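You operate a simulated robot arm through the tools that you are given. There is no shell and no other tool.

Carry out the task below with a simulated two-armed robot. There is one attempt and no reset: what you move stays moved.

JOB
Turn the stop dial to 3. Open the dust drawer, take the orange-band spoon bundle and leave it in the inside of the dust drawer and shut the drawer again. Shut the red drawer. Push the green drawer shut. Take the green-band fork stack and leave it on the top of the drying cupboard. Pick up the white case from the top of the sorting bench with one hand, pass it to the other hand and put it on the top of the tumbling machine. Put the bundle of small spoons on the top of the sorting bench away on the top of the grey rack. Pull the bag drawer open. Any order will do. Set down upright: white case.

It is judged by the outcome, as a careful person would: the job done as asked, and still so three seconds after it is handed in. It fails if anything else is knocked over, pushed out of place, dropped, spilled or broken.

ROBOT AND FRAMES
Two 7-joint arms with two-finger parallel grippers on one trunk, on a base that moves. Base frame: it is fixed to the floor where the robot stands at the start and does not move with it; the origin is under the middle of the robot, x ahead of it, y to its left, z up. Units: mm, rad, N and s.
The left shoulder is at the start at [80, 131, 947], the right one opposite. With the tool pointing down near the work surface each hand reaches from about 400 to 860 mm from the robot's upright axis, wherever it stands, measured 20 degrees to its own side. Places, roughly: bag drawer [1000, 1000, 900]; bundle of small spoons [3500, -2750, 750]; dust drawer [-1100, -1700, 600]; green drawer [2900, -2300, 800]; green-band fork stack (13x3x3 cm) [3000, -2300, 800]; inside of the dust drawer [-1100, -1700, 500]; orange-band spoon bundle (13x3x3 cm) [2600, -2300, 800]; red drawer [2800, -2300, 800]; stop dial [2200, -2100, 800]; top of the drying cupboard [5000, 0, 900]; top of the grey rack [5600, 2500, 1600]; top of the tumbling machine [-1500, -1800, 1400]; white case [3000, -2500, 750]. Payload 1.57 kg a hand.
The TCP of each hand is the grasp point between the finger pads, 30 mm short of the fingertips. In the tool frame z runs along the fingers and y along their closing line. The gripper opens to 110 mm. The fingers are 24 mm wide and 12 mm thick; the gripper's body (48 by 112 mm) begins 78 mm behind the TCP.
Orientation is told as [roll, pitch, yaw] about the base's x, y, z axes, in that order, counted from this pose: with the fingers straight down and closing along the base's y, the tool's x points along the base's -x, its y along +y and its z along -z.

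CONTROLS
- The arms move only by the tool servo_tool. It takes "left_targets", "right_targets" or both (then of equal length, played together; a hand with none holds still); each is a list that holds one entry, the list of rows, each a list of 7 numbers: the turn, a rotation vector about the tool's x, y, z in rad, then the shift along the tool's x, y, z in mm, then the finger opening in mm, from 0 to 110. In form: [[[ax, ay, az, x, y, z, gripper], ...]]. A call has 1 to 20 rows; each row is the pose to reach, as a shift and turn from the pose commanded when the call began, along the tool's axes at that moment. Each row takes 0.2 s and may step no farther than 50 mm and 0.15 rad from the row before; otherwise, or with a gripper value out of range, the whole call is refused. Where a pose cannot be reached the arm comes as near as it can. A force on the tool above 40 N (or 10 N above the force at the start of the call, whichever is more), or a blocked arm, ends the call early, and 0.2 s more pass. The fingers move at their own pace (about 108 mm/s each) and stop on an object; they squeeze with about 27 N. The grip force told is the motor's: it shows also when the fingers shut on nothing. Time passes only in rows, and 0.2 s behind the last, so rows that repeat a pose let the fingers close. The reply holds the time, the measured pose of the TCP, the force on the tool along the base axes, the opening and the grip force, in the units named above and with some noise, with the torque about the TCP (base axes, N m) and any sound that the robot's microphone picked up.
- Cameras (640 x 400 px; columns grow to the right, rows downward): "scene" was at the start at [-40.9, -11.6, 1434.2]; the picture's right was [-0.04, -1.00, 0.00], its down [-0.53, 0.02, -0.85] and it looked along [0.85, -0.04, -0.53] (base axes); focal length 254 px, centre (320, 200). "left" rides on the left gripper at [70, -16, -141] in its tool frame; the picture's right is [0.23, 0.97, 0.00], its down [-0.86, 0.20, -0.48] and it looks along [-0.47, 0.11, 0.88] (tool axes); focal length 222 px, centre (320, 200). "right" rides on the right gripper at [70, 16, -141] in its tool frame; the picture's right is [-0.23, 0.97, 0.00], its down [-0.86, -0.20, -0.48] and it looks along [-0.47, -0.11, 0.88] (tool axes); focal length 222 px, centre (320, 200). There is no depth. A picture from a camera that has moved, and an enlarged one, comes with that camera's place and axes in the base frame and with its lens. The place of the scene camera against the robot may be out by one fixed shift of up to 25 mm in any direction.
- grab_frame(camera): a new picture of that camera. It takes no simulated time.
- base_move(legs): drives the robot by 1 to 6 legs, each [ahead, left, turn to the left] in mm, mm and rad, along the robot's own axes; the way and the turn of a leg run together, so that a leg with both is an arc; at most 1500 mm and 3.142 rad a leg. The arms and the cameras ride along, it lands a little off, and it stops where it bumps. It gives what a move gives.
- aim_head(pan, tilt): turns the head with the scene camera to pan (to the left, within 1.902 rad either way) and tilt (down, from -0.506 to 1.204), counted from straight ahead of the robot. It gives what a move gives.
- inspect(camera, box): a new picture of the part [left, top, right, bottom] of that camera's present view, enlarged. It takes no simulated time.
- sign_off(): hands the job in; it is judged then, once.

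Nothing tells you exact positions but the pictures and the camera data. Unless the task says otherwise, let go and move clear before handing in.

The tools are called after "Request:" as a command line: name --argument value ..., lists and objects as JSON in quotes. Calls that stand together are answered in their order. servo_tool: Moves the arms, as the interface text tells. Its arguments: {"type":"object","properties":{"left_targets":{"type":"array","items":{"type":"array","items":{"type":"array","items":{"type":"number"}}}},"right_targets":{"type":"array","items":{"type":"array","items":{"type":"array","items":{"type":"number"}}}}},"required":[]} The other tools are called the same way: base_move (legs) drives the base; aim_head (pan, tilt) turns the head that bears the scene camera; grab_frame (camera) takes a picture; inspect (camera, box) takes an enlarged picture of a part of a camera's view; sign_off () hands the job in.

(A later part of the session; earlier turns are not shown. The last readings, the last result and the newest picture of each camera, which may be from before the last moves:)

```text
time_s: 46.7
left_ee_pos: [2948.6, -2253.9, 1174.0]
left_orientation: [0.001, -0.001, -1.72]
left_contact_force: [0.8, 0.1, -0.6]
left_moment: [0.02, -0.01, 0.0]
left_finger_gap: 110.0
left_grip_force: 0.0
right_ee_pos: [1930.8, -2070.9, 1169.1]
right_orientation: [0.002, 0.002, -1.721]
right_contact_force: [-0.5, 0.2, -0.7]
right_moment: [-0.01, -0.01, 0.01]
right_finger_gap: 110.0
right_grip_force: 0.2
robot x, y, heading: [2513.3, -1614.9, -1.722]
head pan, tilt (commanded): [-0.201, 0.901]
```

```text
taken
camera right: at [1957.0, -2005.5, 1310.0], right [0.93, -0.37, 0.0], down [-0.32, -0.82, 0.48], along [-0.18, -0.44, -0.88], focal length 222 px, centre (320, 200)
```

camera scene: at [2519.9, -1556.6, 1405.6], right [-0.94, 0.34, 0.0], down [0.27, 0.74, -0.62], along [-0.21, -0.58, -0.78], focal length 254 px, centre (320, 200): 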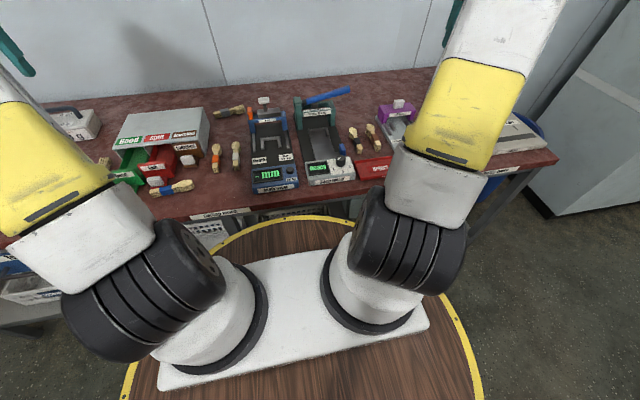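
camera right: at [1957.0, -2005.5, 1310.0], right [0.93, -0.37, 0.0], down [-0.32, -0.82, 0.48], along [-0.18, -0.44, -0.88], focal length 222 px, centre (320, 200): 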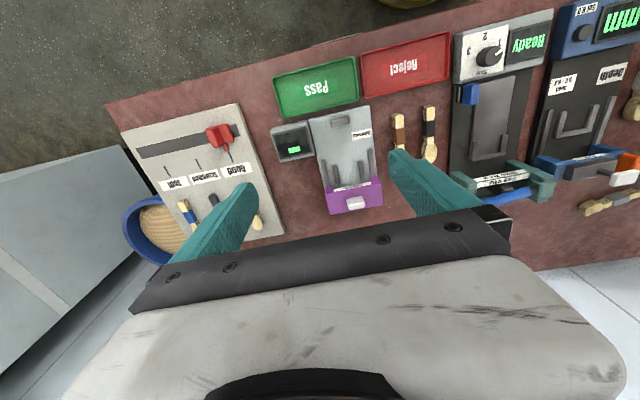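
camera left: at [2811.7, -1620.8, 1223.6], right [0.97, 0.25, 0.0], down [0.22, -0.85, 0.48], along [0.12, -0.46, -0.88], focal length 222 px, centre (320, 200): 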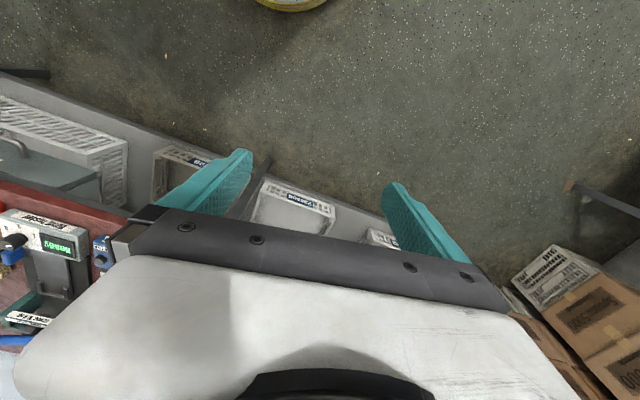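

The hand camera sees the dial and bench well. I'll bring the right hand above the dial at a safe height and re-measure.

Request:
servo_tool --right_targets '[[[0, 0, 0, 5, 38, 0, 110], [0, 0, 0, 10, 76, 0, 110], [0, 0, 0, 16, 115, 0, 110], [0, 0, 0, 21, 153, 0, 110], [0, 0, 0, 26, 191, 20, 110], [0, 0, 0, 31, 229, 45, 110], [0, 0, 0, 36, 267, 70, 110], [0, 0, 0, 42, 306, 95, 110], [0, 0, 0, 42, 306, 95, 110]]]'

Request:
grab_frame --camera "right"

```text
time_s: 48.7
left_ee_pos: [2948.3, -2254.3, 1173.3]
left_orientation: [-0.001, 0.001, -1.72]
left_contact_force: [-0.2, 0.6, 0.0]
left_moment: [-0.01, -0.01, -0.01]
left_finger_gap: 109.9
left_grip_force: 0.0
right_ee_pos: [2240.5, -2074.4, 1076.9]
right_orientation: [0.002, -0.002, -1.72]
right_contact_force: [-0.2, 0.7, -0.1]
right_moment: [0.02, 0.02, 0.01]
right_finger_gap: 109.9
right_grip_force: 0.0
robot x, y, heading: [2519.4, -1616.0, -1.719]
head pan, tilt (commanded): [-0.201, 0.901]
```

```text
taken
camera right: at [2266.5, -2008.4, 1217.2], right [0.93, -0.37, 0.0], down [-0.32, -0.82, 0.48], along [-0.18, -0.44, -0.88], focal length 222 px, centre (320, 200)
```

right: 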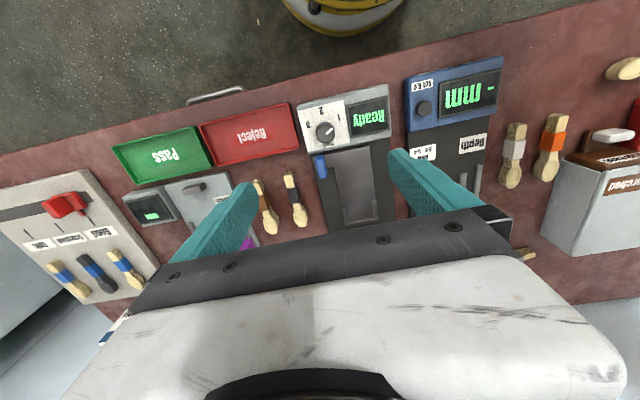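

The dial is now almost directly under the right hand. I'll enlarge it.

Request:
inspect --camera "right" --box '[270, 80, 430, 180]'

```text
4.00 times, centred on (350, 130) of right
camera zoom: at [2266.5, -2008.4, 1217.2], right [0.93, -0.37, 0.0], down [-0.32, -0.82, 0.48], along [-0.18, -0.44, -0.88], focal length 888 px, centre (200, 480)
```

zoom: 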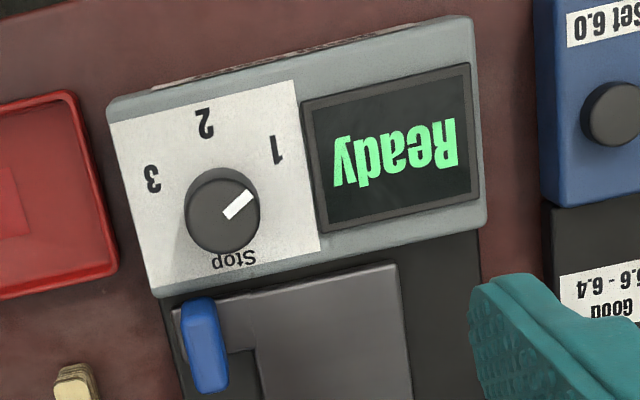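

The dial points at 1; marks 1, 2, 3 are about 63° apart, so it needs about 125° counter-clockwise. I'll pre-rotate the right hand, centre over the knob and come partway down.

Request:
servo_tool --right_targets '[[[0, 0, 0.14, -1, 1, 14, 100], [0, 0, 0.28, -2, 2, 28, 90], [0, 0, 0.42, -3, 3, 42, 80], [0, 0, 0.56, -4, 4, 56, 70], [0, 0, 0.7, -5, 5, 70, 60], [0, 0, 0.84, -6, 6, 84, 50], [0, 0, 0.98, -6.5, 7.5, 98, 48], [0, 0, 1.12, -6.5, 7.5, 112, 48], [0, 0, 1.15, -6.5, 7.5, 117, 48]]]'

Request:
grab_frame --camera "right"

Request:
grab_frame --camera "scene"

```text
time_s: 50.7
left_ee_pos: [2947.2, -2254.9, 1173.2]
left_orientation: [0.0, 0.0, -1.718]
left_contact_force: [-0.8, 0.0, -0.2]
left_moment: [-0.01, 0.01, -0.01]
left_finger_gap: 110.0
left_grip_force: 0.0
right_ee_pos: [2246.7, -2085.0, 957.7]
right_orientation: [0.0, 0.0, -2.871]
right_contact_force: [0.2, -0.7, -0.3]
right_moment: [0.01, -0.02, 0.03]
right_finger_gap: 48.2
right_grip_force: 0.0
robot x, y, heading: [2515.5, -1613.8, -1.717]
head pan, tilt (commanded): [-0.201, 0.901]
```

```text
taken
camera right: at [2317.4, -2081.8, 1098.1], right [0.04, -1.0, 0.0], down [-0.88, -0.04, 0.48], along [-0.48, -0.02, -0.88], focal length 222 px, centre (320, 200)
```

right: 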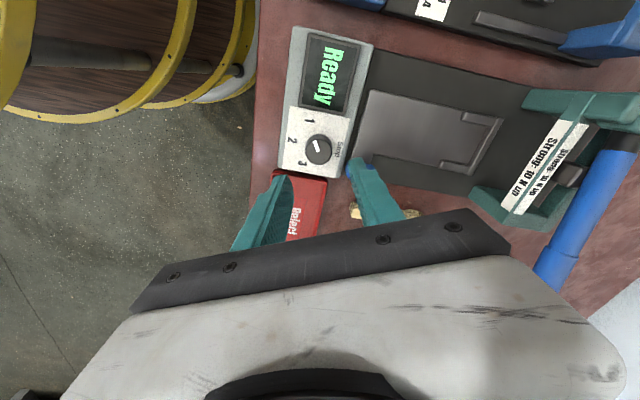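

```text
taken
camera scene: at [2520.0, -1556.5, 1405.6], right [-0.94, 0.34, 0.0], down [0.27, 0.74, -0.62], along [-0.21, -0.58, -0.78], focal length 254 px, centre (320, 200)
```

scene: 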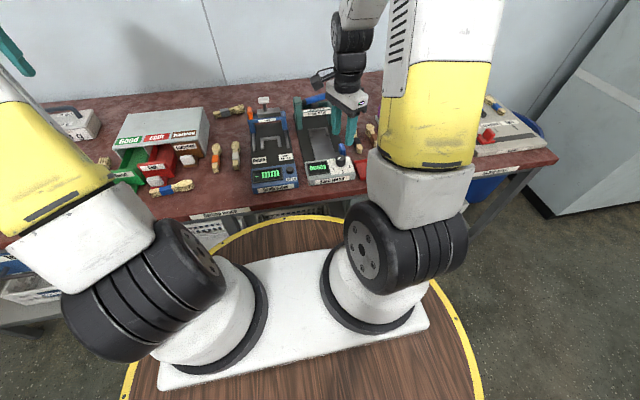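

The hand is centred over the knob within a couple of mm. I'll descend around it.

Request:
servo_tool --right_targets '[[[0, 0, 0, 1, -1, 30, 48], [0, 0, 0, 1, -1, 55, 48], [0, 0, 0, 1, -1, 70, 48], [0, 0, 0, 1, -1, 78, 48], [0, 0, 0, 1, -1, 84, 48]]]'

Request:
inspect --camera "right" --box '[220, 60, 440, 260]'

Request:
inspect --camera "scene" --box '[290, 90, 390, 200]'

```text
time_s: 51.9
left_ee_pos: [2949.0, -2253.0, 1174.1]
left_orientation: [0.0, 0.0, -1.72]
left_contact_force: [-0.3, 0.4, -0.2]
left_moment: [0.02, 0.02, -0.02]
left_finger_gap: 110.0
left_grip_force: 0.1
right_ee_pos: [2247.6, -2081.9, 873.1]
right_orientation: [0.0, 0.0, -2.869]
right_contact_force: [-0.4, 0.1, -0.6]
right_moment: [0.0, -0.01, 0.02]
right_finger_gap: 48.1
right_grip_force: 0.1
robot x, y, heading: [2522.3, -1618.1, -1.717]
head pan, tilt (commanded): [-0.201, 0.901]
```

```text
2.00 times, centred on (330, 160) of right
camera zoom: at [2318.6, -2079.6, 1014.2], right [0.04, -1.0, 0.0], down [-0.88, -0.04, 0.48], along [-0.48, -0.02, -0.88], focal length 444 px, centre (300, 280)
```

zoom: 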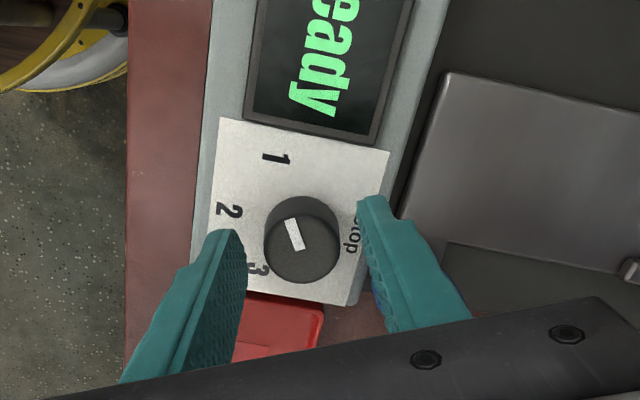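

```text
3.64 times, centred on (340, 145) of scene
camera zoom: at [2520.0, -1556.6, 1405.6], right [-0.94, 0.34, 0.0], down [0.27, 0.74, -0.62], along [-0.21, -0.58, -0.78], focal length 923 px, centre (247, 400)
```

zoom: 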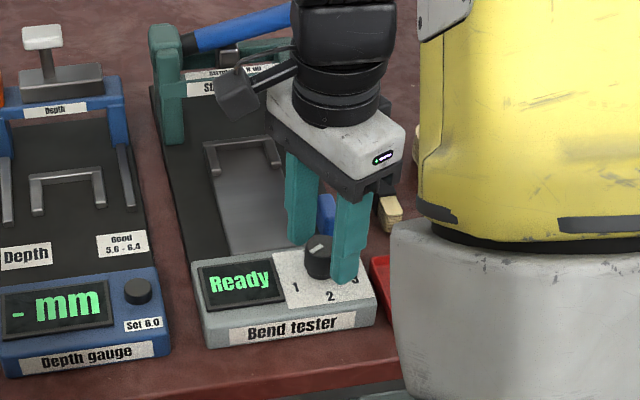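

The fingertips are just level with the knob's top. I'll go about 12 mm lower and close on it.

Request:
servo_tool --right_targets '[[[0, 0, 0, 0, 0, 6, 48], [0, 0, 0, 0, 0, 12, 48], [0, 0, 0, 0, 0, 12, 36], [0, 0, 0, 0, 0, 12, 24], [0, 0, 0, 0, 0, 12, 24], [0, 0, 0, 0, 0, 12, 24]]]'

Request:
inspect --camera "right" --box '[220, 60, 440, 260]'

```text
time_s: 53.3
left_ee_pos: [2947.8, -2253.7, 1173.0]
left_orientation: [0.0, 0.0, -1.718]
left_contact_force: [-0.7, -0.3, -0.3]
left_moment: [-0.01, 0.01, 0.0]
left_finger_gap: 109.9
left_grip_force: 0.0
right_ee_pos: [2248.4, -2082.6, 861.5]
right_orientation: [0.001, 0.0, -2.871]
right_contact_force: [1.7, -8.9, -3.4]
right_moment: [-0.32, 0.15, 0.06]
right_finger_gap: 31.3
right_grip_force: 40.1
robot x, y, heading: [2516.5, -1612.8, -1.72]
head pan, tilt (commanded): [-0.201, 0.901]
```

```text
2.00 times, centred on (330, 160) of right
camera zoom: at [2318.7, -2079.8, 1001.7], right [0.04, -1.0, 0.0], down [-0.88, -0.04, 0.48], along [-0.48, -0.02, -0.88], focal length 444 px, centre (300, 280)
```

zoom: 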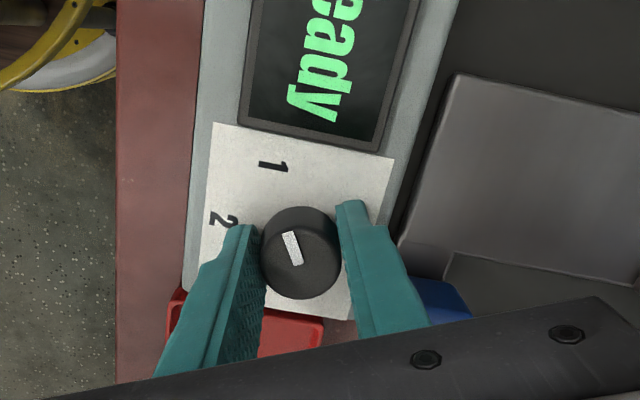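

Gripped the knob (31 mm). I'll turn it counter-clockwise by about 125°.

Request:
servo_tool --right_targets '[[[0, 0, -0.14, 0, 1, 0, 24], [0, 0, -0.28, 0, 1, 0, 24], [0, 0, -0.42, 0, 1, 0, 24], [0, 0, -0.56, 0, 1, 0, 24], [0, 0, -0.7, 0, 1, 0, 24], [0, 0, -0.84, 0, 1, 0, 24], [0, 0, -0.98, 0, 1, 0, 24], [0, 0, -1.12, 0, 1, 0, 24], [0, 0, -1.26, 0, 1, 0, 24], [0, 0, -1.4, 0, 1, 0, 24], [0, 0, -1.54, 0, 1, 0, 24], [0, 0, -1.68, 0, 1, 0, 24], [0, 0, -1.82, 0, 1, 0, 24], [0, 0, -1.96, 0, 1, 0, 24], [0, 0, -2.08, 0, 1, 0, 24], [0, 0, -2.16, 0, 1, 0, 24]]]'

Request:
inspect --camera "right" --box '[220, 60, 440, 260]'

Request:
inspect --camera "scene" --box '[290, 90, 390, 200]'

```text
time_s: 56.7
left_ee_pos: [2947.9, -2253.0, 1172.6]
left_orientation: [0.0, 0.001, -1.72]
left_contact_force: [-0.5, -0.6, -0.3]
left_moment: [-0.03, 0.0, 0.0]
left_finger_gap: 109.8
left_grip_force: 0.1
right_ee_pos: [2245.5, -2083.3, 862.0]
right_orientation: [0.0, -0.001, -0.708]
right_contact_force: [-9.6, 8.0, -11.6]
right_moment: [-0.07, 0.12, -0.41]
right_finger_gap: 31.6
right_grip_force: 40.2
robot x, y, heading: [2516.8, -1615.8, -1.719]
head pan, tilt (commanded): [-0.201, 0.901]
```

```text
2.00 times, centred on (330, 160) of right
camera zoom: at [2203.8, -2025.5, 1002.3], right [0.81, 0.59, 0.0], down [0.52, -0.71, 0.48], along [0.28, -0.39, -0.88], focal length 444 px, centre (300, 280)
```

zoom: 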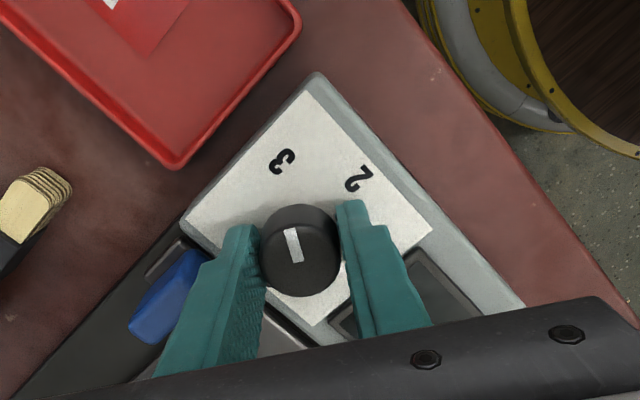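

```text
3.64 times, centred on (340, 145) of scene
camera zoom: at [2519.5, -1556.5, 1405.6], right [-0.94, 0.34, 0.0], down [0.27, 0.74, -0.62], along [-0.21, -0.58, -0.78], focal length 923 px, centre (247, 400)
```

zoom: 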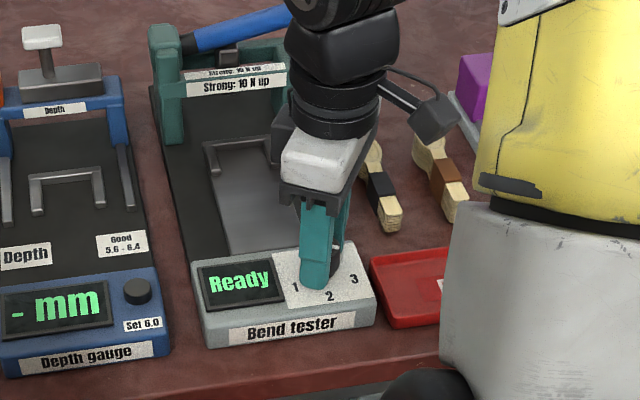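

The knob followed and its pointer now lies at about 3. I'll release, lift, and check.

Request:
servo_tool --right_targets '[[[0, 0, 0, 0, 0, 0, 40], [0, 0, 0, 0, 0, 0, 42], [0, 0, 0, 0, 0, -20, 42], [0, 0, 0, 0, 0, -60, 42], [0, 0, 0, 0, 0, -100, 42]]]'

Request:
inspect --camera "right" --box '[250, 90, 410, 190]'

Request:
inspect --camera "scene" --box '[315, 150, 365, 190]'

```text
time_s: 57.9
left_ee_pos: [2947.5, -2253.6, 1172.9]
left_orientation: [0.0, 0.0, -1.719]
left_contact_force: [0.6, -0.5, 0.5]
left_moment: [0.03, -0.04, -0.03]
left_finger_gap: 110.0
left_grip_force: 0.0
right_ee_pos: [2246.1, -2082.5, 960.5]
right_orientation: [0.001, -0.003, -0.711]
right_contact_force: [0.3, -1.0, -0.4]
right_moment: [0.01, -0.02, -0.01]
right_finger_gap: 42.0
right_grip_force: 0.1
robot x, y, heading: [2513.9, -1620.4, -1.721]
head pan, tilt (commanded): [-0.201, 0.901]
```

```text
4.00 times, centred on (330, 140) of right
camera zoom: at [2203.7, -2026.0, 1101.1], right [0.81, 0.59, 0.0], down [0.52, -0.71, 0.48], along [0.28, -0.39, -0.88], focal length 888 px, centre (280, 440)
```

zoom: 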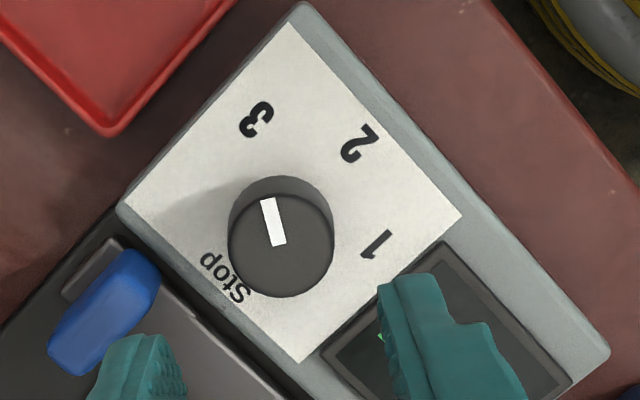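

```text
10.00 times, centred on (340, 170) of scene
camera zoom: at [2519.8, -1556.9, 1405.6], right [-0.94, 0.34, 0.0], down [0.27, 0.74, -0.62], along [-0.21, -0.58, -0.78], focal length 2538 px, centre (120, 500)
```

zoom: 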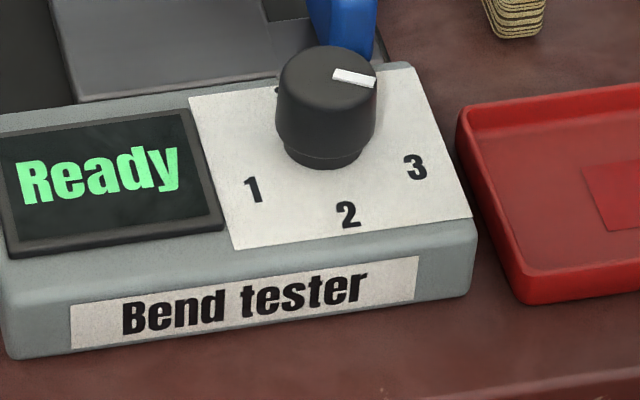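

The dial points at 3. I'll return the right hand to neutral, raised and out to the side, and look at the drawers with the left hand's camera.

Request:
servo_tool --right_targets '[[[0, 0, 0.14, 0, 0, -30, 60], [0, 0, 0.28, 0, 0, -60, 80], [0, 0, 0.42, 0, 0, -90, 90], [0, 0, 0.56, 0, 0, -120, 90], [0, 0, 0.7, 0, 0, -150, 90], [0, 0, 0.84, 0, 0, -180, 90], [0, 0, 0.98, 0, 0, -200, 90], [0, 0, 1.01, 0, 0, -210, 90]]]'

Request:
servo_tool --right_targets '[[[0, 0, 0, 0, -45, 0, 90], [0, 0, 0, 0, -90, 0, 90], [0, 0, 0, 0, -135, 0, 90], [0, 0, 0, 0, -180, 0, 90], [0, 0, 0, 0, -225, 0, 90]]]'

Request:
grab_frame --camera "left"

Request:
aim_head --pan 0.25 --tilt 0.8

Request:
grab_frame --camera "scene"

```text
time_s: 59.7
left_ee_pos: [2947.6, -2253.0, 1173.6]
left_orientation: [0.0, -0.003, -1.719]
left_contact_force: [0.1, -0.2, -0.1]
left_moment: [-0.01, 0.0, 0.01]
left_finger_gap: 110.1
left_grip_force: 0.1
right_ee_pos: [2248.8, -2083.0, 1172.2]
right_orientation: [0.001, -0.001, -1.72]
right_contact_force: [-0.3, 0.0, 0.2]
right_moment: [-0.01, -0.01, 0.02]
right_finger_gap: 90.2
right_grip_force: 0.1
robot x, y, heading: [2516.3, -1615.7, -1.719]
head pan, tilt (commanded): [-0.201, 0.901]
```

```text
time_s: 60.9
left_ee_pos: [2948.5, -2254.5, 1173.9]
left_orientation: [0.0, 0.0, -1.719]
left_contact_force: [-0.6, 0.1, -0.2]
left_moment: [-0.03, 0.0, 0.0]
left_finger_gap: 109.8
left_grip_force: 0.0
right_ee_pos: [2024.4, -2048.1, 1173.3]
right_orientation: [-0.001, 0.0, -1.72]
right_contact_force: [0.3, 0.8, -0.2]
right_moment: [-0.01, 0.03, -0.01]
right_finger_gap: 89.8
right_grip_force: 0.1
robot x, y, heading: [2514.5, -1611.5, -1.719]
head pan, tilt (commanded): [-0.201, 0.901]
```

```text
taken
camera left: at [2942.0, -2182.0, 1314.5], right [1.0, 0.08, 0.0], down [0.07, -0.88, 0.48], along [0.04, -0.48, -0.88], focal length 222 px, centre (320, 200)
```

left: 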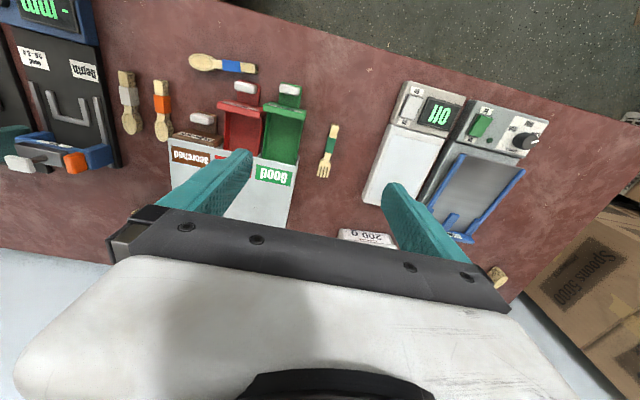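

```text
time_s: 61.8
left_ee_pos: [2947.2, -2254.9, 1173.6]
left_orientation: [0.001, 0.0, -1.718]
left_contact_force: [0.5, 0.5, 0.9]
left_moment: [-0.03, 0.02, 0.0]
left_finger_gap: 109.9
left_grip_force: 0.0
right_ee_pos: [2024.3, -2047.1, 1172.2]
right_orientation: [0.001, 0.0, -1.722]
right_contact_force: [0.3, -0.6, -0.9]
right_moment: [-0.03, 0.0, 0.0]
right_finger_gap: 90.0
right_grip_force: 0.1
robot x, y, heading: [2515.5, -1617.9, -1.72]
head pan, tilt (commanded): [0.25, 0.799]
```

```text
taken
camera scene: at [2553.8, -1565.9, 1413.5], right [-1.0, -0.1, 0.0], down [-0.07, 0.71, -0.7], along [0.07, -0.69, -0.72], focal length 254 px, centre (320, 200)
```

scene: 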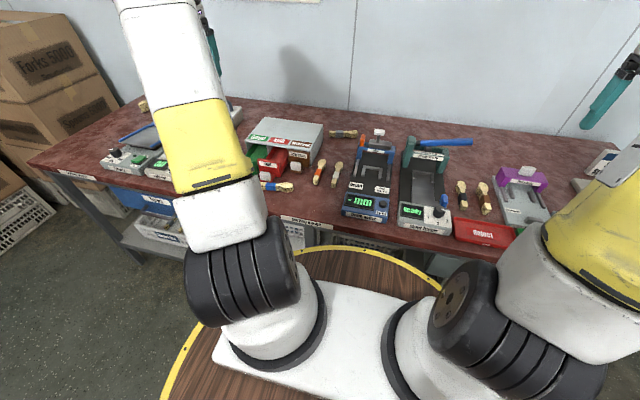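

The left camera gives a clear top view: the green and red drawers are open, with the blue-band bundle lying in front of red/brown. I'll bring the closed left hand down in front of the green drawer, above the bench items.

Request:
servo_tool --left_targets '[[[0, 0, 0, 20, -16, 30, 90], [0, 0, 0, 40, -32, 60, 70], [0, 0, 0, 60, -48, 90, 50], [0, 0, 0, 80, -65, 120, 20], [0, 0, 0, 93, -81, 150, 0], [0, 0, 0, 93, -81, 173, 0]]]'

Request:
grab_frame --camera "left"

Request:
grab_frame --camera "scene"

```text
time_s: 63.2
left_ee_pos: [2881.1, -2149.8, 1001.8]
left_orientation: [-0.002, 0.0, -1.718]
left_contact_force: [0.5, 1.1, 0.7]
left_moment: [-0.03, 0.01, -0.03]
left_finger_gap: 0.0
left_grip_force: 21.8
right_ee_pos: [2024.1, -2048.7, 1172.6]
right_orientation: [-0.001, -0.001, -1.72]
right_contact_force: [0.3, 1.0, -0.1]
right_moment: [0.01, -0.03, -0.01]
right_finger_gap: 89.8
right_grip_force: 0.0
robot x, y, heading: [2514.7, -1618.6, -1.719]
head pan, tilt (commanded): [0.25, 0.799]
```

```text
taken
camera left: at [2874.8, -2078.0, 1142.1], right [1.0, 0.08, 0.0], down [0.07, -0.87, 0.48], along [0.04, -0.48, -0.88], focal length 222 px, centre (320, 200)
```

left: 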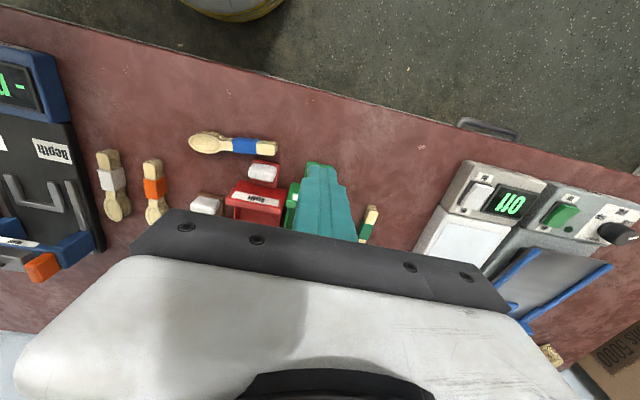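

```text
taken
camera scene: at [2553.8, -1565.7, 1413.5], right [-0.99, -0.1, 0.0], down [-0.07, 0.71, -0.7], along [0.07, -0.69, -0.72], focal length 254 px, centre (320, 200)
```

scene: 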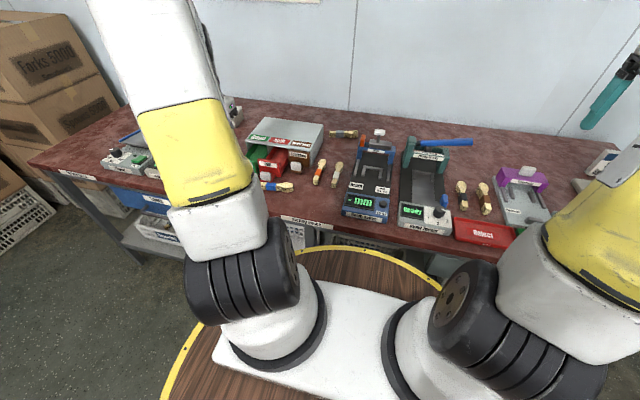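

Red knob triangulates to about (2799,-2209,829) and the green one to (2885,-2203). I'll lower the closed left fingers in front of the green drawer's plate, above its knob.

Request:
servo_tool --left_targets '[[[0, 0, 0, 0, 0, 40, 0], [0, 0, 0, 0, 0, 80, 0], [0, 0, 0, 0, 0, 105, 0], [0, 0, 0, 0, 0, 120, 0]]]'

Request:
inspect --camera "left" --box '[200, 100, 420, 260]'

Request:
inspect --camera "scene" --box '[230, 100, 340, 200]'

```text
time_s: 64.2
left_ee_pos: [2880.4, -2151.4, 880.0]
left_orientation: [0.001, 0.0, -1.719]
left_contact_force: [-0.4, -0.4, 0.1]
left_moment: [0.01, 0.04, -0.01]
left_finger_gap: 0.0
left_grip_force: 21.2
right_ee_pos: [2024.6, -2047.3, 1173.0]
right_orientation: [-0.001, 0.0, -1.722]
right_contact_force: [-0.1, 0.3, 0.7]
right_moment: [-0.06, -0.02, 0.01]
right_finger_gap: 89.9
right_grip_force: 0.0
robot x, y, heading: [2515.2, -1618.0, -1.72]
head pan, tilt (commanded): [0.25, 0.799]
```

```text
2.50 times, centred on (310, 180) of left
camera zoom: at [2874.8, -2078.6, 1020.9], right [1.0, 0.08, 0.0], down [0.07, -0.88, 0.48], along [0.04, -0.48, -0.88], focal length 555 px, centre (345, 250)
```

zoom: 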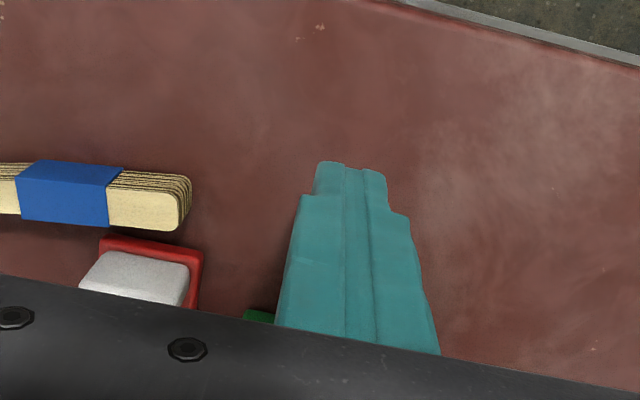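

```text
4.00 times, centred on (285, 150) of scene
camera zoom: at [2553.8, -1565.8, 1413.5], right [-0.99, -0.1, 0.0], down [-0.07, 0.71, -0.7], along [0.07, -0.69, -0.72], focal length 1015 px, centre (460, 400)
```

zoom: 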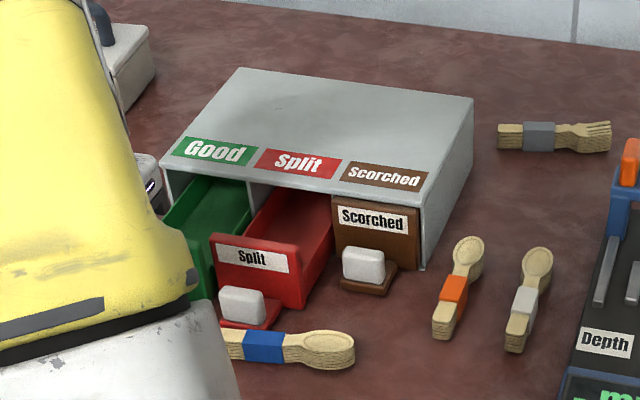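

The drawer unit is aligned with my heading; green must go in about 97 mm. I'll push ahead slowly.

Request:
servo_tool --left_targets '[[[0, 0, 0, -20, 0, 0, 0], [0, 0, 0, -40, 0, 0, 0], [0, 0, 0, -55, 0, 0, 0], [0, 0, 0, -65, 0, 0, 0], [0, 0, 0, -75, 0, 0, 0], [0, 0, 0, -85, 0, 0, 0], [0, 0, 0, -95, 0, 0, 0], [0, 0, 0, -105, 0, 0, 0], [0, 0, 0, -115, 0, 0, 0], [0, 0, 0, -125, 0, 0, 0]]]'

Request:
grab_frame --camera "left"

Request:
inspect --camera "scene" --box '[230, 100, 340, 200]'

```text
time_s: 66.4
left_ee_pos: [2862.9, -2273.5, 881.3]
left_orientation: [0.0, 0.0, -1.719]
left_contact_force: [-0.8, -0.9, -0.1]
left_moment: [-0.02, 0.01, 0.0]
left_finger_gap: 0.0
left_grip_force: 21.0
right_ee_pos: [2024.7, -2047.7, 1172.0]
right_orientation: [-0.001, -0.001, -1.721]
right_contact_force: [-0.2, -0.3, -0.4]
right_moment: [-0.02, 0.0, 0.03]
right_finger_gap: 89.9
right_grip_force: 0.1
robot x, y, heading: [2514.1, -1613.9, -1.724]
head pan, tilt (commanded): [0.25, 0.799]
```

```text
taken
camera left: at [2856.6, -2202.1, 1021.9], right [1.0, 0.08, 0.0], down [0.07, -0.87, 0.48], along [0.04, -0.48, -0.88], focal length 222 px, centre (320, 200)
```

left: 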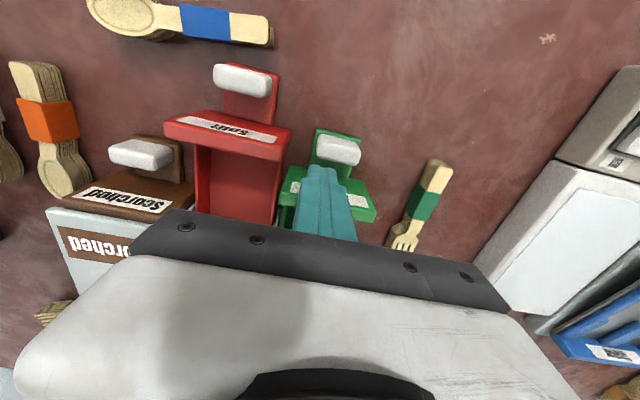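

```text
4.00 times, centred on (285, 150) of scene
camera zoom: at [2553.9, -1565.8, 1413.5], right [-0.99, -0.1, 0.0], down [-0.07, 0.71, -0.7], along [0.07, -0.69, -0.72], focal length 1015 px, centre (460, 400)
```

zoom: 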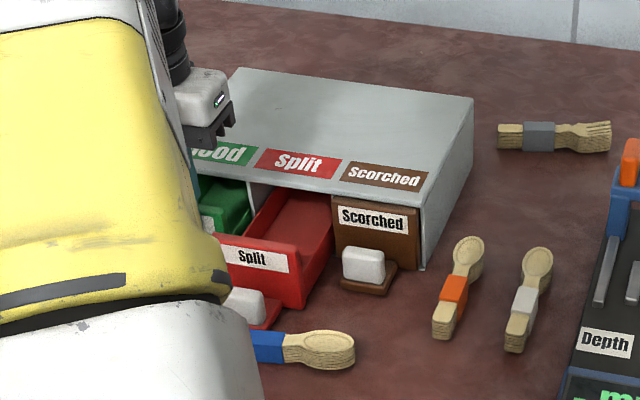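

Green moves freely; about 43 mm remains. I'll finish it with small steps.

Request:
servo_tool --left_targets '[[[0, 0, 0, -10, 0, 0, 0], [0, 0, 0, -20, 0, 0, 0], [0, 0, 0, -28, 0, 0, 0], [0, 0, 0, -33, 0, 0, 0], [0, 0, 0, -37, 0, 0, 0], [0, 0, 0, -40, 0, 0, 0], [0, 0, 0, -42, 0, 0, 0], [0, 0, 0, -43, 0, 0, 0]]]'

Request:
grab_frame --camera "left"

```text
time_s: 68.2
left_ee_pos: [2856.0, -2315.4, 882.1]
left_orientation: [-0.001, 0.0, -1.719]
left_contact_force: [-0.2, -0.4, -0.5]
left_moment: [0.01, 0.0, -0.02]
left_finger_gap: 0.2
left_grip_force: 21.6
right_ee_pos: [2023.3, -2048.4, 1171.9]
right_orientation: [-0.001, 0.002, -1.721]
right_contact_force: [-0.1, -0.5, -0.7]
right_moment: [0.01, 0.0, -0.02]
right_finger_gap: 90.0
right_grip_force: 0.0
robot x, y, heading: [2516.0, -1615.6, -1.722]
head pan, tilt (commanded): [0.25, 0.799]
```

```text
taken
camera left: at [2850.4, -2244.6, 1022.2], right [1.0, 0.08, 0.0], down [0.07, -0.88, 0.48], along [0.04, -0.48, -0.88], focal length 222 px, centre (320, 200)
```

left: 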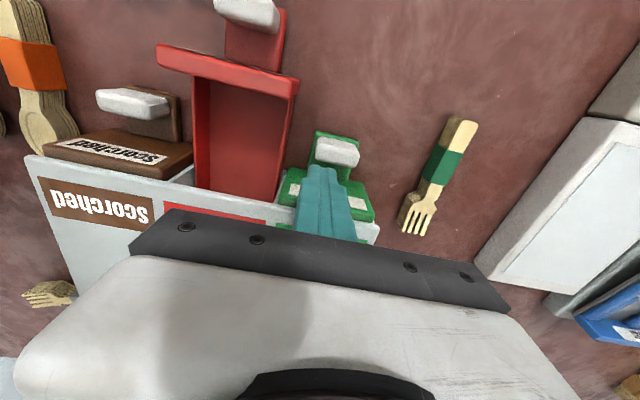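

Green is now flush with the brown drawer to about a mm. I'll nudge a few mm more to feel for the stop.

Request:
servo_tool --left_targets '[[[0, 0, 0, -1.5, 0, 0, 0], [0, 0, 0, -3, 0, 0, 0]]]'

Request:
inspect --camera "left" --box '[20, 60, 420, 260]'

```text
time_s: 68.8
left_ee_pos: [2857.1, -2318.1, 879.4]
left_orientation: [0.001, 0.003, -1.719]
left_contact_force: [0.1, 1.8, 0.3]
left_moment: [0.02, -0.04, 0.0]
left_finger_gap: 0.1
left_grip_force: 21.4
right_ee_pos: [2023.4, -2047.5, 1171.8]
right_orientation: [-0.001, 0.0, -1.721]
right_contact_force: [0.1, 0.3, 0.3]
right_moment: [0.0, -0.01, -0.03]
right_finger_gap: 89.8
right_grip_force: 0.0
robot x, y, heading: [2515.5, -1615.5, -1.72]
head pan, tilt (commanded): [0.25, 0.799]
```

```text
1.60 times, centred on (220, 160) of left
camera zoom: at [2850.0, -2247.4, 1021.7], right [1.0, 0.08, 0.0], down [0.07, -0.88, 0.48], along [0.04, -0.48, -0.88], focal length 355 px, centre (480, 264)
```

zoom: 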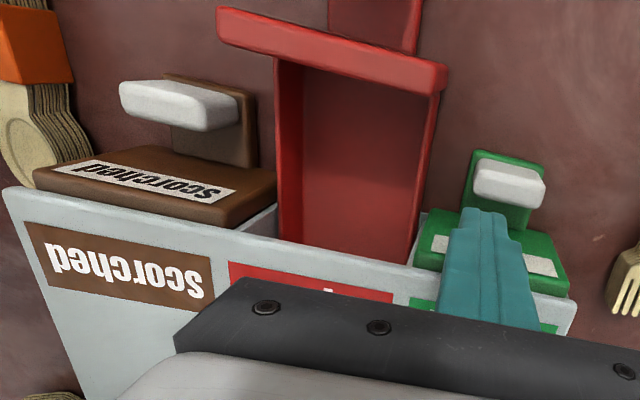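

The plate lines up with brown and a slight reaction is starting. I'll push 2 mm more, then back away and move over to red.

Request:
servo_tool --left_targets '[[[0, 0, 0, -1, 0, 0, 0], [0, 0, 0, -2, 0, 0, 0], [0, 0, 0, -3, 0, 0, 0]]]'

```text
time_s: 69.6
left_ee_pos: [2856.9, -2319.1, 880.4]
left_orientation: [0.0, 0.004, -1.719]
left_contact_force: [-0.8, 21.8, 7.0]
left_moment: [0.18, 0.07, -0.13]
left_finger_gap: 0.3
left_grip_force: 21.4
right_ee_pos: [2023.7, -2046.9, 1173.0]
right_orientation: [0.001, 0.0, -1.719]
right_contact_force: [0.0, -0.5, -0.3]
right_moment: [-0.01, 0.03, 0.01]
right_finger_gap: 90.3
right_grip_force: 0.1
robot x, y, heading: [2517.0, -1619.3, -1.719]
head pan, tilt (commanded): [0.25, 0.799]
```

Green is firmly at its stop (22 N). I'll back off, shift over to the red drawer and push it about 78 mm.

Request:
servo_tool --left_targets '[[[0, 0, 0, 30, 0, 0, 0], [0, 0, 0, 70, 0, 0, 0], [0, 0, 0, 115, 0, 0, 0], [0, 0, 0, 115, -40, 0, 0], [0, 0, 0, 115, -76, 0, 0]]]'

Request:
grab_frame --camera "left"

```text
time_s: 70.8
left_ee_pos: [2797.9, -2196.7, 880.4]
left_orientation: [0.0, 0.001, -1.719]
left_contact_force: [0.7, 0.7, -0.6]
left_moment: [0.0, -0.01, 0.02]
left_finger_gap: 0.0
left_grip_force: 21.4
right_ee_pos: [2023.8, -2048.6, 1172.7]
right_orientation: [0.0, 0.0, -1.718]
right_contact_force: [0.3, -0.2, 0.1]
right_moment: [0.01, 0.01, 0.0]
right_finger_gap: 89.8
right_grip_force: 0.1
robot x, y, heading: [2517.6, -1615.0, -1.721]
head pan, tilt (commanded): [0.25, 0.799]
```

```text
taken
camera left: at [2791.1, -2125.0, 1021.2], right [1.0, 0.08, 0.0], down [0.07, -0.88, 0.48], along [0.04, -0.48, -0.88], focal length 222 px, centre (320, 200)
```

left: 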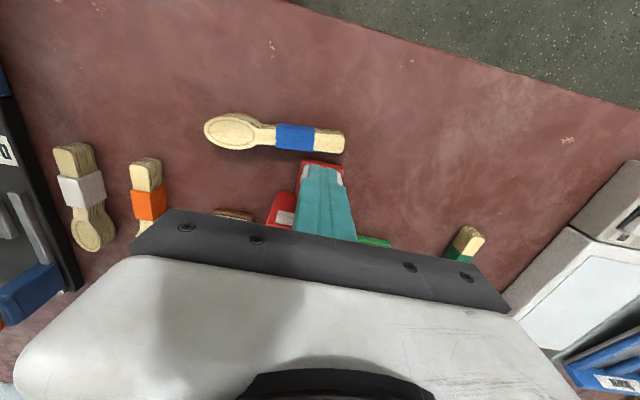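

The fingers sit above the red knob, in front of its plate. Pushing red in now.

Request:
servo_tool --left_targets '[[[0, 0, 0, -15, 0, 0, 0], [0, 0, 0, -30, 0, 0, 0], [0, 0, 0, -40, 0, 0, 0], [0, 0, 0, -50, 0, 0, 0], [0, 0, 0, -60, 0, 0, 0], [0, 0, 0, -70, 0, 0, 0], [0, 0, 0, -80, 0, 0, 0], [0, 0, 0, -90, 0, 0, 0], [0, 0, 0, -98, 0, 0, 0], [0, 0, 0, -104, 0, 0, 0], [0, 0, 0, -108, 0, 0, 0], [0, 0, 0, -111, 0, 0, 0]]]'

Request:
grab_frame --camera "left"

```text
time_s: 73.4
left_ee_pos: [2780.1, -2307.3, 879.9]
left_orientation: [-0.001, 0.001, -1.721]
left_contact_force: [-0.2, -0.2, 0.1]
left_moment: [0.02, -0.02, 0.0]
left_finger_gap: 0.0
left_grip_force: 21.4
right_ee_pos: [2023.4, -2047.6, 1172.9]
right_orientation: [-0.001, 0.0, -1.721]
right_contact_force: [-0.6, -0.2, -0.1]
right_moment: [0.02, 0.06, -0.03]
right_finger_gap: 89.8
right_grip_force: 0.0
robot x, y, heading: [2515.4, -1616.7, -1.716]
head pan, tilt (commanded): [0.25, 0.799]
```

```text
taken
camera left: at [2774.5, -2235.2, 1021.6], right [1.0, 0.08, 0.0], down [0.07, -0.88, 0.48], along [0.04, -0.48, -0.88], focal length 222 px, centre (320, 200)
```

left: 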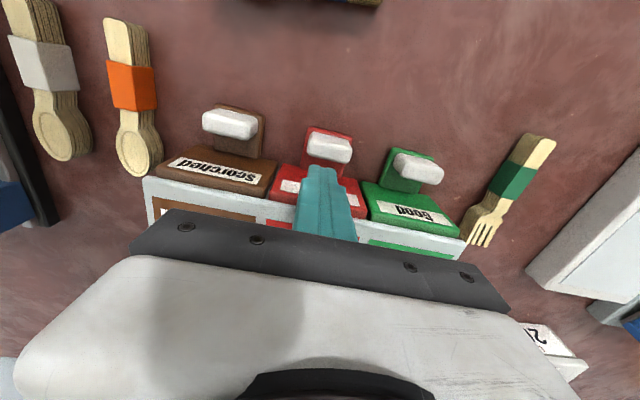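

All three knobs now line up. I'll nudge red to its stop.

Request:
servo_tool --left_targets '[[[0, 0, 0, -1.5, 0, 0, 0], [0, 0, 0, -3, 0, 0, 0], [0, 0, 0, -4.5, 0, 0, 0]]]'

```text
time_s: 74.2
left_ee_pos: [2781.4, -2307.8, 880.8]
left_orientation: [-0.002, 0.007, -1.721]
left_contact_force: [-2.8, 29.3, 6.0]
left_moment: [0.28, 0.07, -0.15]
left_finger_gap: 0.2
left_grip_force: 21.4
right_ee_pos: [2023.1, -2046.9, 1172.3]
right_orientation: [0.001, -0.002, -1.719]
right_contact_force: [0.7, -0.2, -0.3]
right_moment: [0.0, -0.01, 0.01]
right_finger_gap: 89.9
right_grip_force: 0.1
robot x, y, heading: [2514.4, -1611.6, -1.721]
head pan, tilt (commanded): [0.25, 0.799]
```

Red is at its stop too. I'll back the left hand off, raise it, and look toward the bench's left end and the boxes there.

Request:
servo_tool --left_targets '[[[0, 0, 0, 30, 0, 0, 0], [0, 0, 0, 70, 0, -20, 0], [0, 0, 0, 90, 0, -60, 0], [0, 0, 0, 90, 0, -105, 30], [0, 0, 0, 90, 0, -150, 60], [0, 0, 0, 90, 0, -195, 90], [0, 0, 0, 90, 0, -240, 90], [0, 0, 0, 90, 0, -285, 90]]]'

Request:
aim_head --pan 0.8 --tilt 0.5

Request:
grab_frame --camera "scene"

Request:
grab_frame --camera "left"

```text
time_s: 76.0
left_ee_pos: [2794.4, -2220.6, 1163.9]
left_orientation: [0.0, -0.001, -1.72]
left_contact_force: [0.0, 0.0, 0.8]
left_moment: [0.02, 0.02, -0.01]
left_finger_gap: 89.7
left_grip_force: 0.1
right_ee_pos: [2024.6, -2047.8, 1171.0]
right_orientation: [0.001, 0.0, -1.722]
right_contact_force: [-0.2, 0.3, 0.2]
right_moment: [-0.02, -0.02, 0.02]
right_finger_gap: 90.1
right_grip_force: 0.1
robot x, y, heading: [2514.0, -1616.8, -1.722]
head pan, tilt (commanded): [0.25, 0.799]
```

```text
time_s: 77.0
left_ee_pos: [2795.1, -2220.5, 1164.2]
left_orientation: [-0.002, -0.001, -1.72]
left_contact_force: [-0.3, -1.0, 0.8]
left_moment: [0.03, 0.01, -0.02]
left_finger_gap: 90.1
left_grip_force: 0.0
right_ee_pos: [2025.0, -2046.9, 1172.6]
right_orientation: [-0.001, -0.001, -1.722]
right_contact_force: [0.1, -0.1, 0.7]
right_moment: [-0.04, 0.0, 0.01]
right_finger_gap: 89.9
right_grip_force: 0.1
robot x, y, heading: [2515.0, -1611.7, -1.725]
head pan, tilt (commanded): [0.799, 0.499]
```

```text
taken
camera scene: at [2600.8, -1558.1, 1439.4], right [-0.8, -0.6, 0.0], down [-0.29, 0.38, -0.88], along [0.53, -0.7, -0.48], focal length 254 px, centre (320, 200)
```

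scene: 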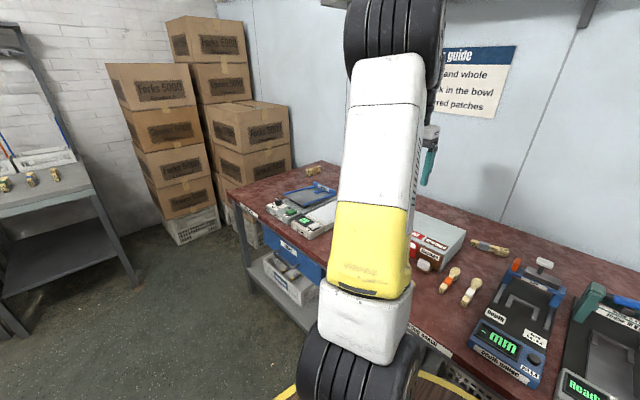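

```text
taken
camera left: at [2788.4, -2149.6, 1305.2], right [1.0, 0.08, 0.0], down [0.07, -0.88, 0.48], along [0.04, -0.48, -0.88], focal length 222 px, centre (320, 200)
```

left: 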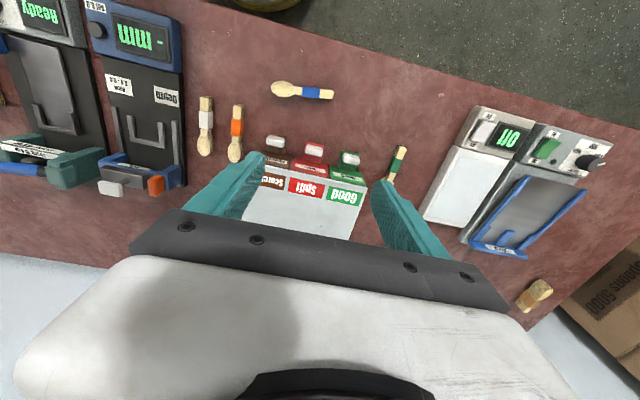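

The way along the bench is clear; the boxes are farther off. I'll shift left about 790 mm so the fork is at my right hand and the small spoons at my left.

Request:
base_move --legs '[[10, 790, 0]]'

Request:
aim_head --pan 0.0 --tilt 0.8

Request:
grab_frame --camera "scene"

Request:
grab_frame --camera "left"

Request:
grab_frame --camera "right"

```text
time_s: 81.3
left_ee_pos: [3590.2, -2350.3, 1164.2]
left_orientation: [0.002, 0.0, -1.718]
left_contact_force: [0.3, 0.6, 0.7]
left_moment: [-0.02, -0.01, 0.04]
left_finger_gap: 90.1
left_grip_force: 0.0
right_ee_pos: [2818.4, -2177.3, 1172.6]
right_orientation: [0.0, 0.0, -1.721]
right_contact_force: [0.2, 0.3, -0.5]
right_moment: [-0.03, 0.02, 0.0]
right_finger_gap: 90.3
right_grip_force: 0.1
robot x, y, heading: [3314.7, -1743.7, -1.719]
head pan, tilt (commanded): [0.799, 0.499]
```

```text
time_s: 82.4
left_ee_pos: [3588.7, -2351.2, 1163.8]
left_orientation: [0.0, -0.001, -1.719]
left_contact_force: [0.3, 0.0, -0.2]
left_moment: [0.02, -0.01, 0.0]
left_finger_gap: 89.9
left_grip_force: 0.0
right_ee_pos: [2818.4, -2177.4, 1173.1]
right_orientation: [0.001, 0.001, -1.721]
right_contact_force: [0.3, 0.1, 0.6]
right_moment: [0.01, -0.01, -0.02]
right_finger_gap: 90.1
right_grip_force: 0.0
robot x, y, heading: [3308.0, -1748.5, -1.722]
head pan, tilt (commanded): [0.0, 0.799]
```

```text
taken
camera scene: at [3328.3, -1695.2, 1413.5], right [-0.99, 0.15, 0.0], down [0.11, 0.71, -0.7], along [-0.1, -0.69, -0.72], focal length 254 px, centre (320, 200)
```

scene: 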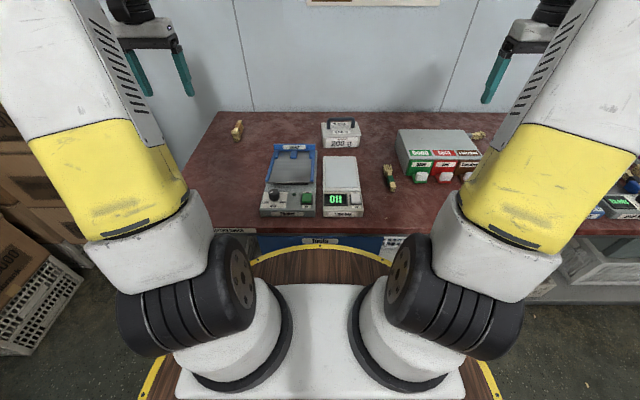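

```text
taken
camera left: at [3582.9, -2279.3, 1305.5], right [1.0, 0.08, 0.0], down [0.07, -0.88, 0.48], along [0.04, -0.48, -0.88], focal length 222 px, centre (320, 200)
```

left: 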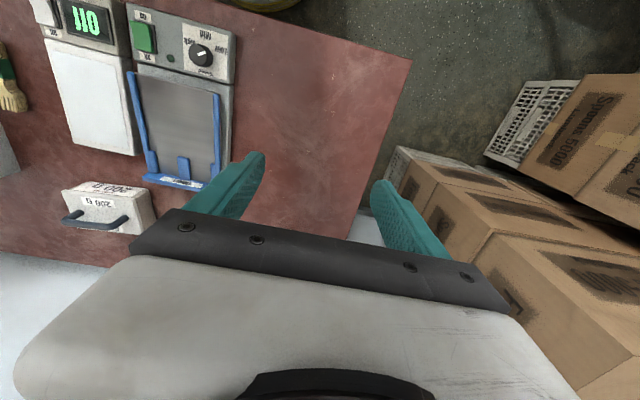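

```text
taken
camera right: at [2844.4, -2111.2, 1312.8], right [0.93, -0.37, 0.0], down [-0.32, -0.82, 0.48], along [-0.18, -0.44, -0.88], focal length 222 px, centre (320, 200)
```

right: 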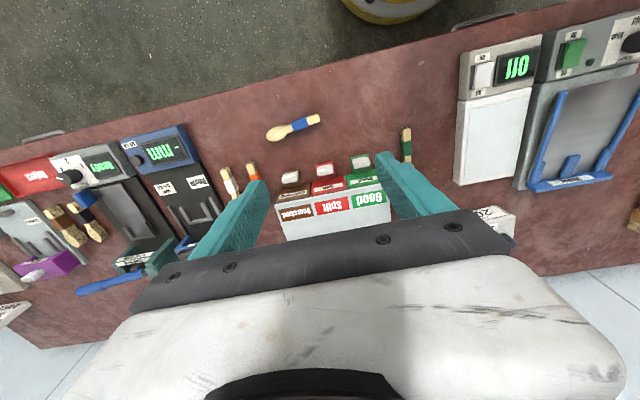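

Now the fork is ahead-right and the small spoons ahead-left. I'll bring the right hand over the green-band fork.

Request:
servo_tool --right_targets '[[[0, 0, 0, -16, 25, 10, 80], [0, 0, 0, -32, 50, 25, 70], [0, 0, 0, -48, 75, 50, 70], [0, 0, 0, -64, 100, 75, 70], [0, 0, 0, -80, 126, 100, 70], [0, 0, 0, -96, 151, 125, 70], [0, 0, 0, -112, 176, 150, 70], [0, 0, 0, -112, 176, 173, 70]]]'

Request:
grab_frame --camera "right"

```text
time_s: 84.2
left_ee_pos: [3589.1, -2351.7, 1165.4]
left_orientation: [-0.001, -0.001, -1.72]
left_contact_force: [0.6, 0.7, -0.2]
left_moment: [-0.02, 0.05, -0.02]
left_finger_gap: 90.1
left_grip_force: 0.1
right_ee_pos: [2975.0, -2316.3, 998.4]
right_orientation: [-0.001, 0.0, -1.72]
right_contact_force: [-0.4, 0.5, 1.4]
right_moment: [0.01, -0.01, 0.0]
right_finger_gap: 70.0
right_grip_force: 0.0
robot x, y, heading: [3310.2, -1744.0, -1.724]
head pan, tilt (commanded): [0.0, 0.799]
```

```text
taken
camera right: at [3001.2, -2249.5, 1139.2], right [0.93, -0.37, 0.0], down [-0.32, -0.82, 0.48], along [-0.18, -0.44, -0.88], focal length 222 px, centre (320, 200)
```

right: 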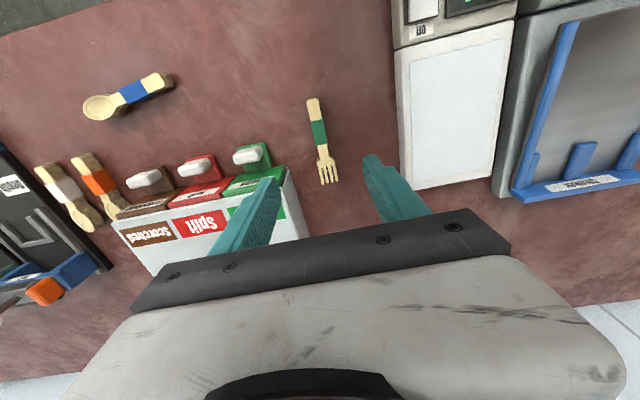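

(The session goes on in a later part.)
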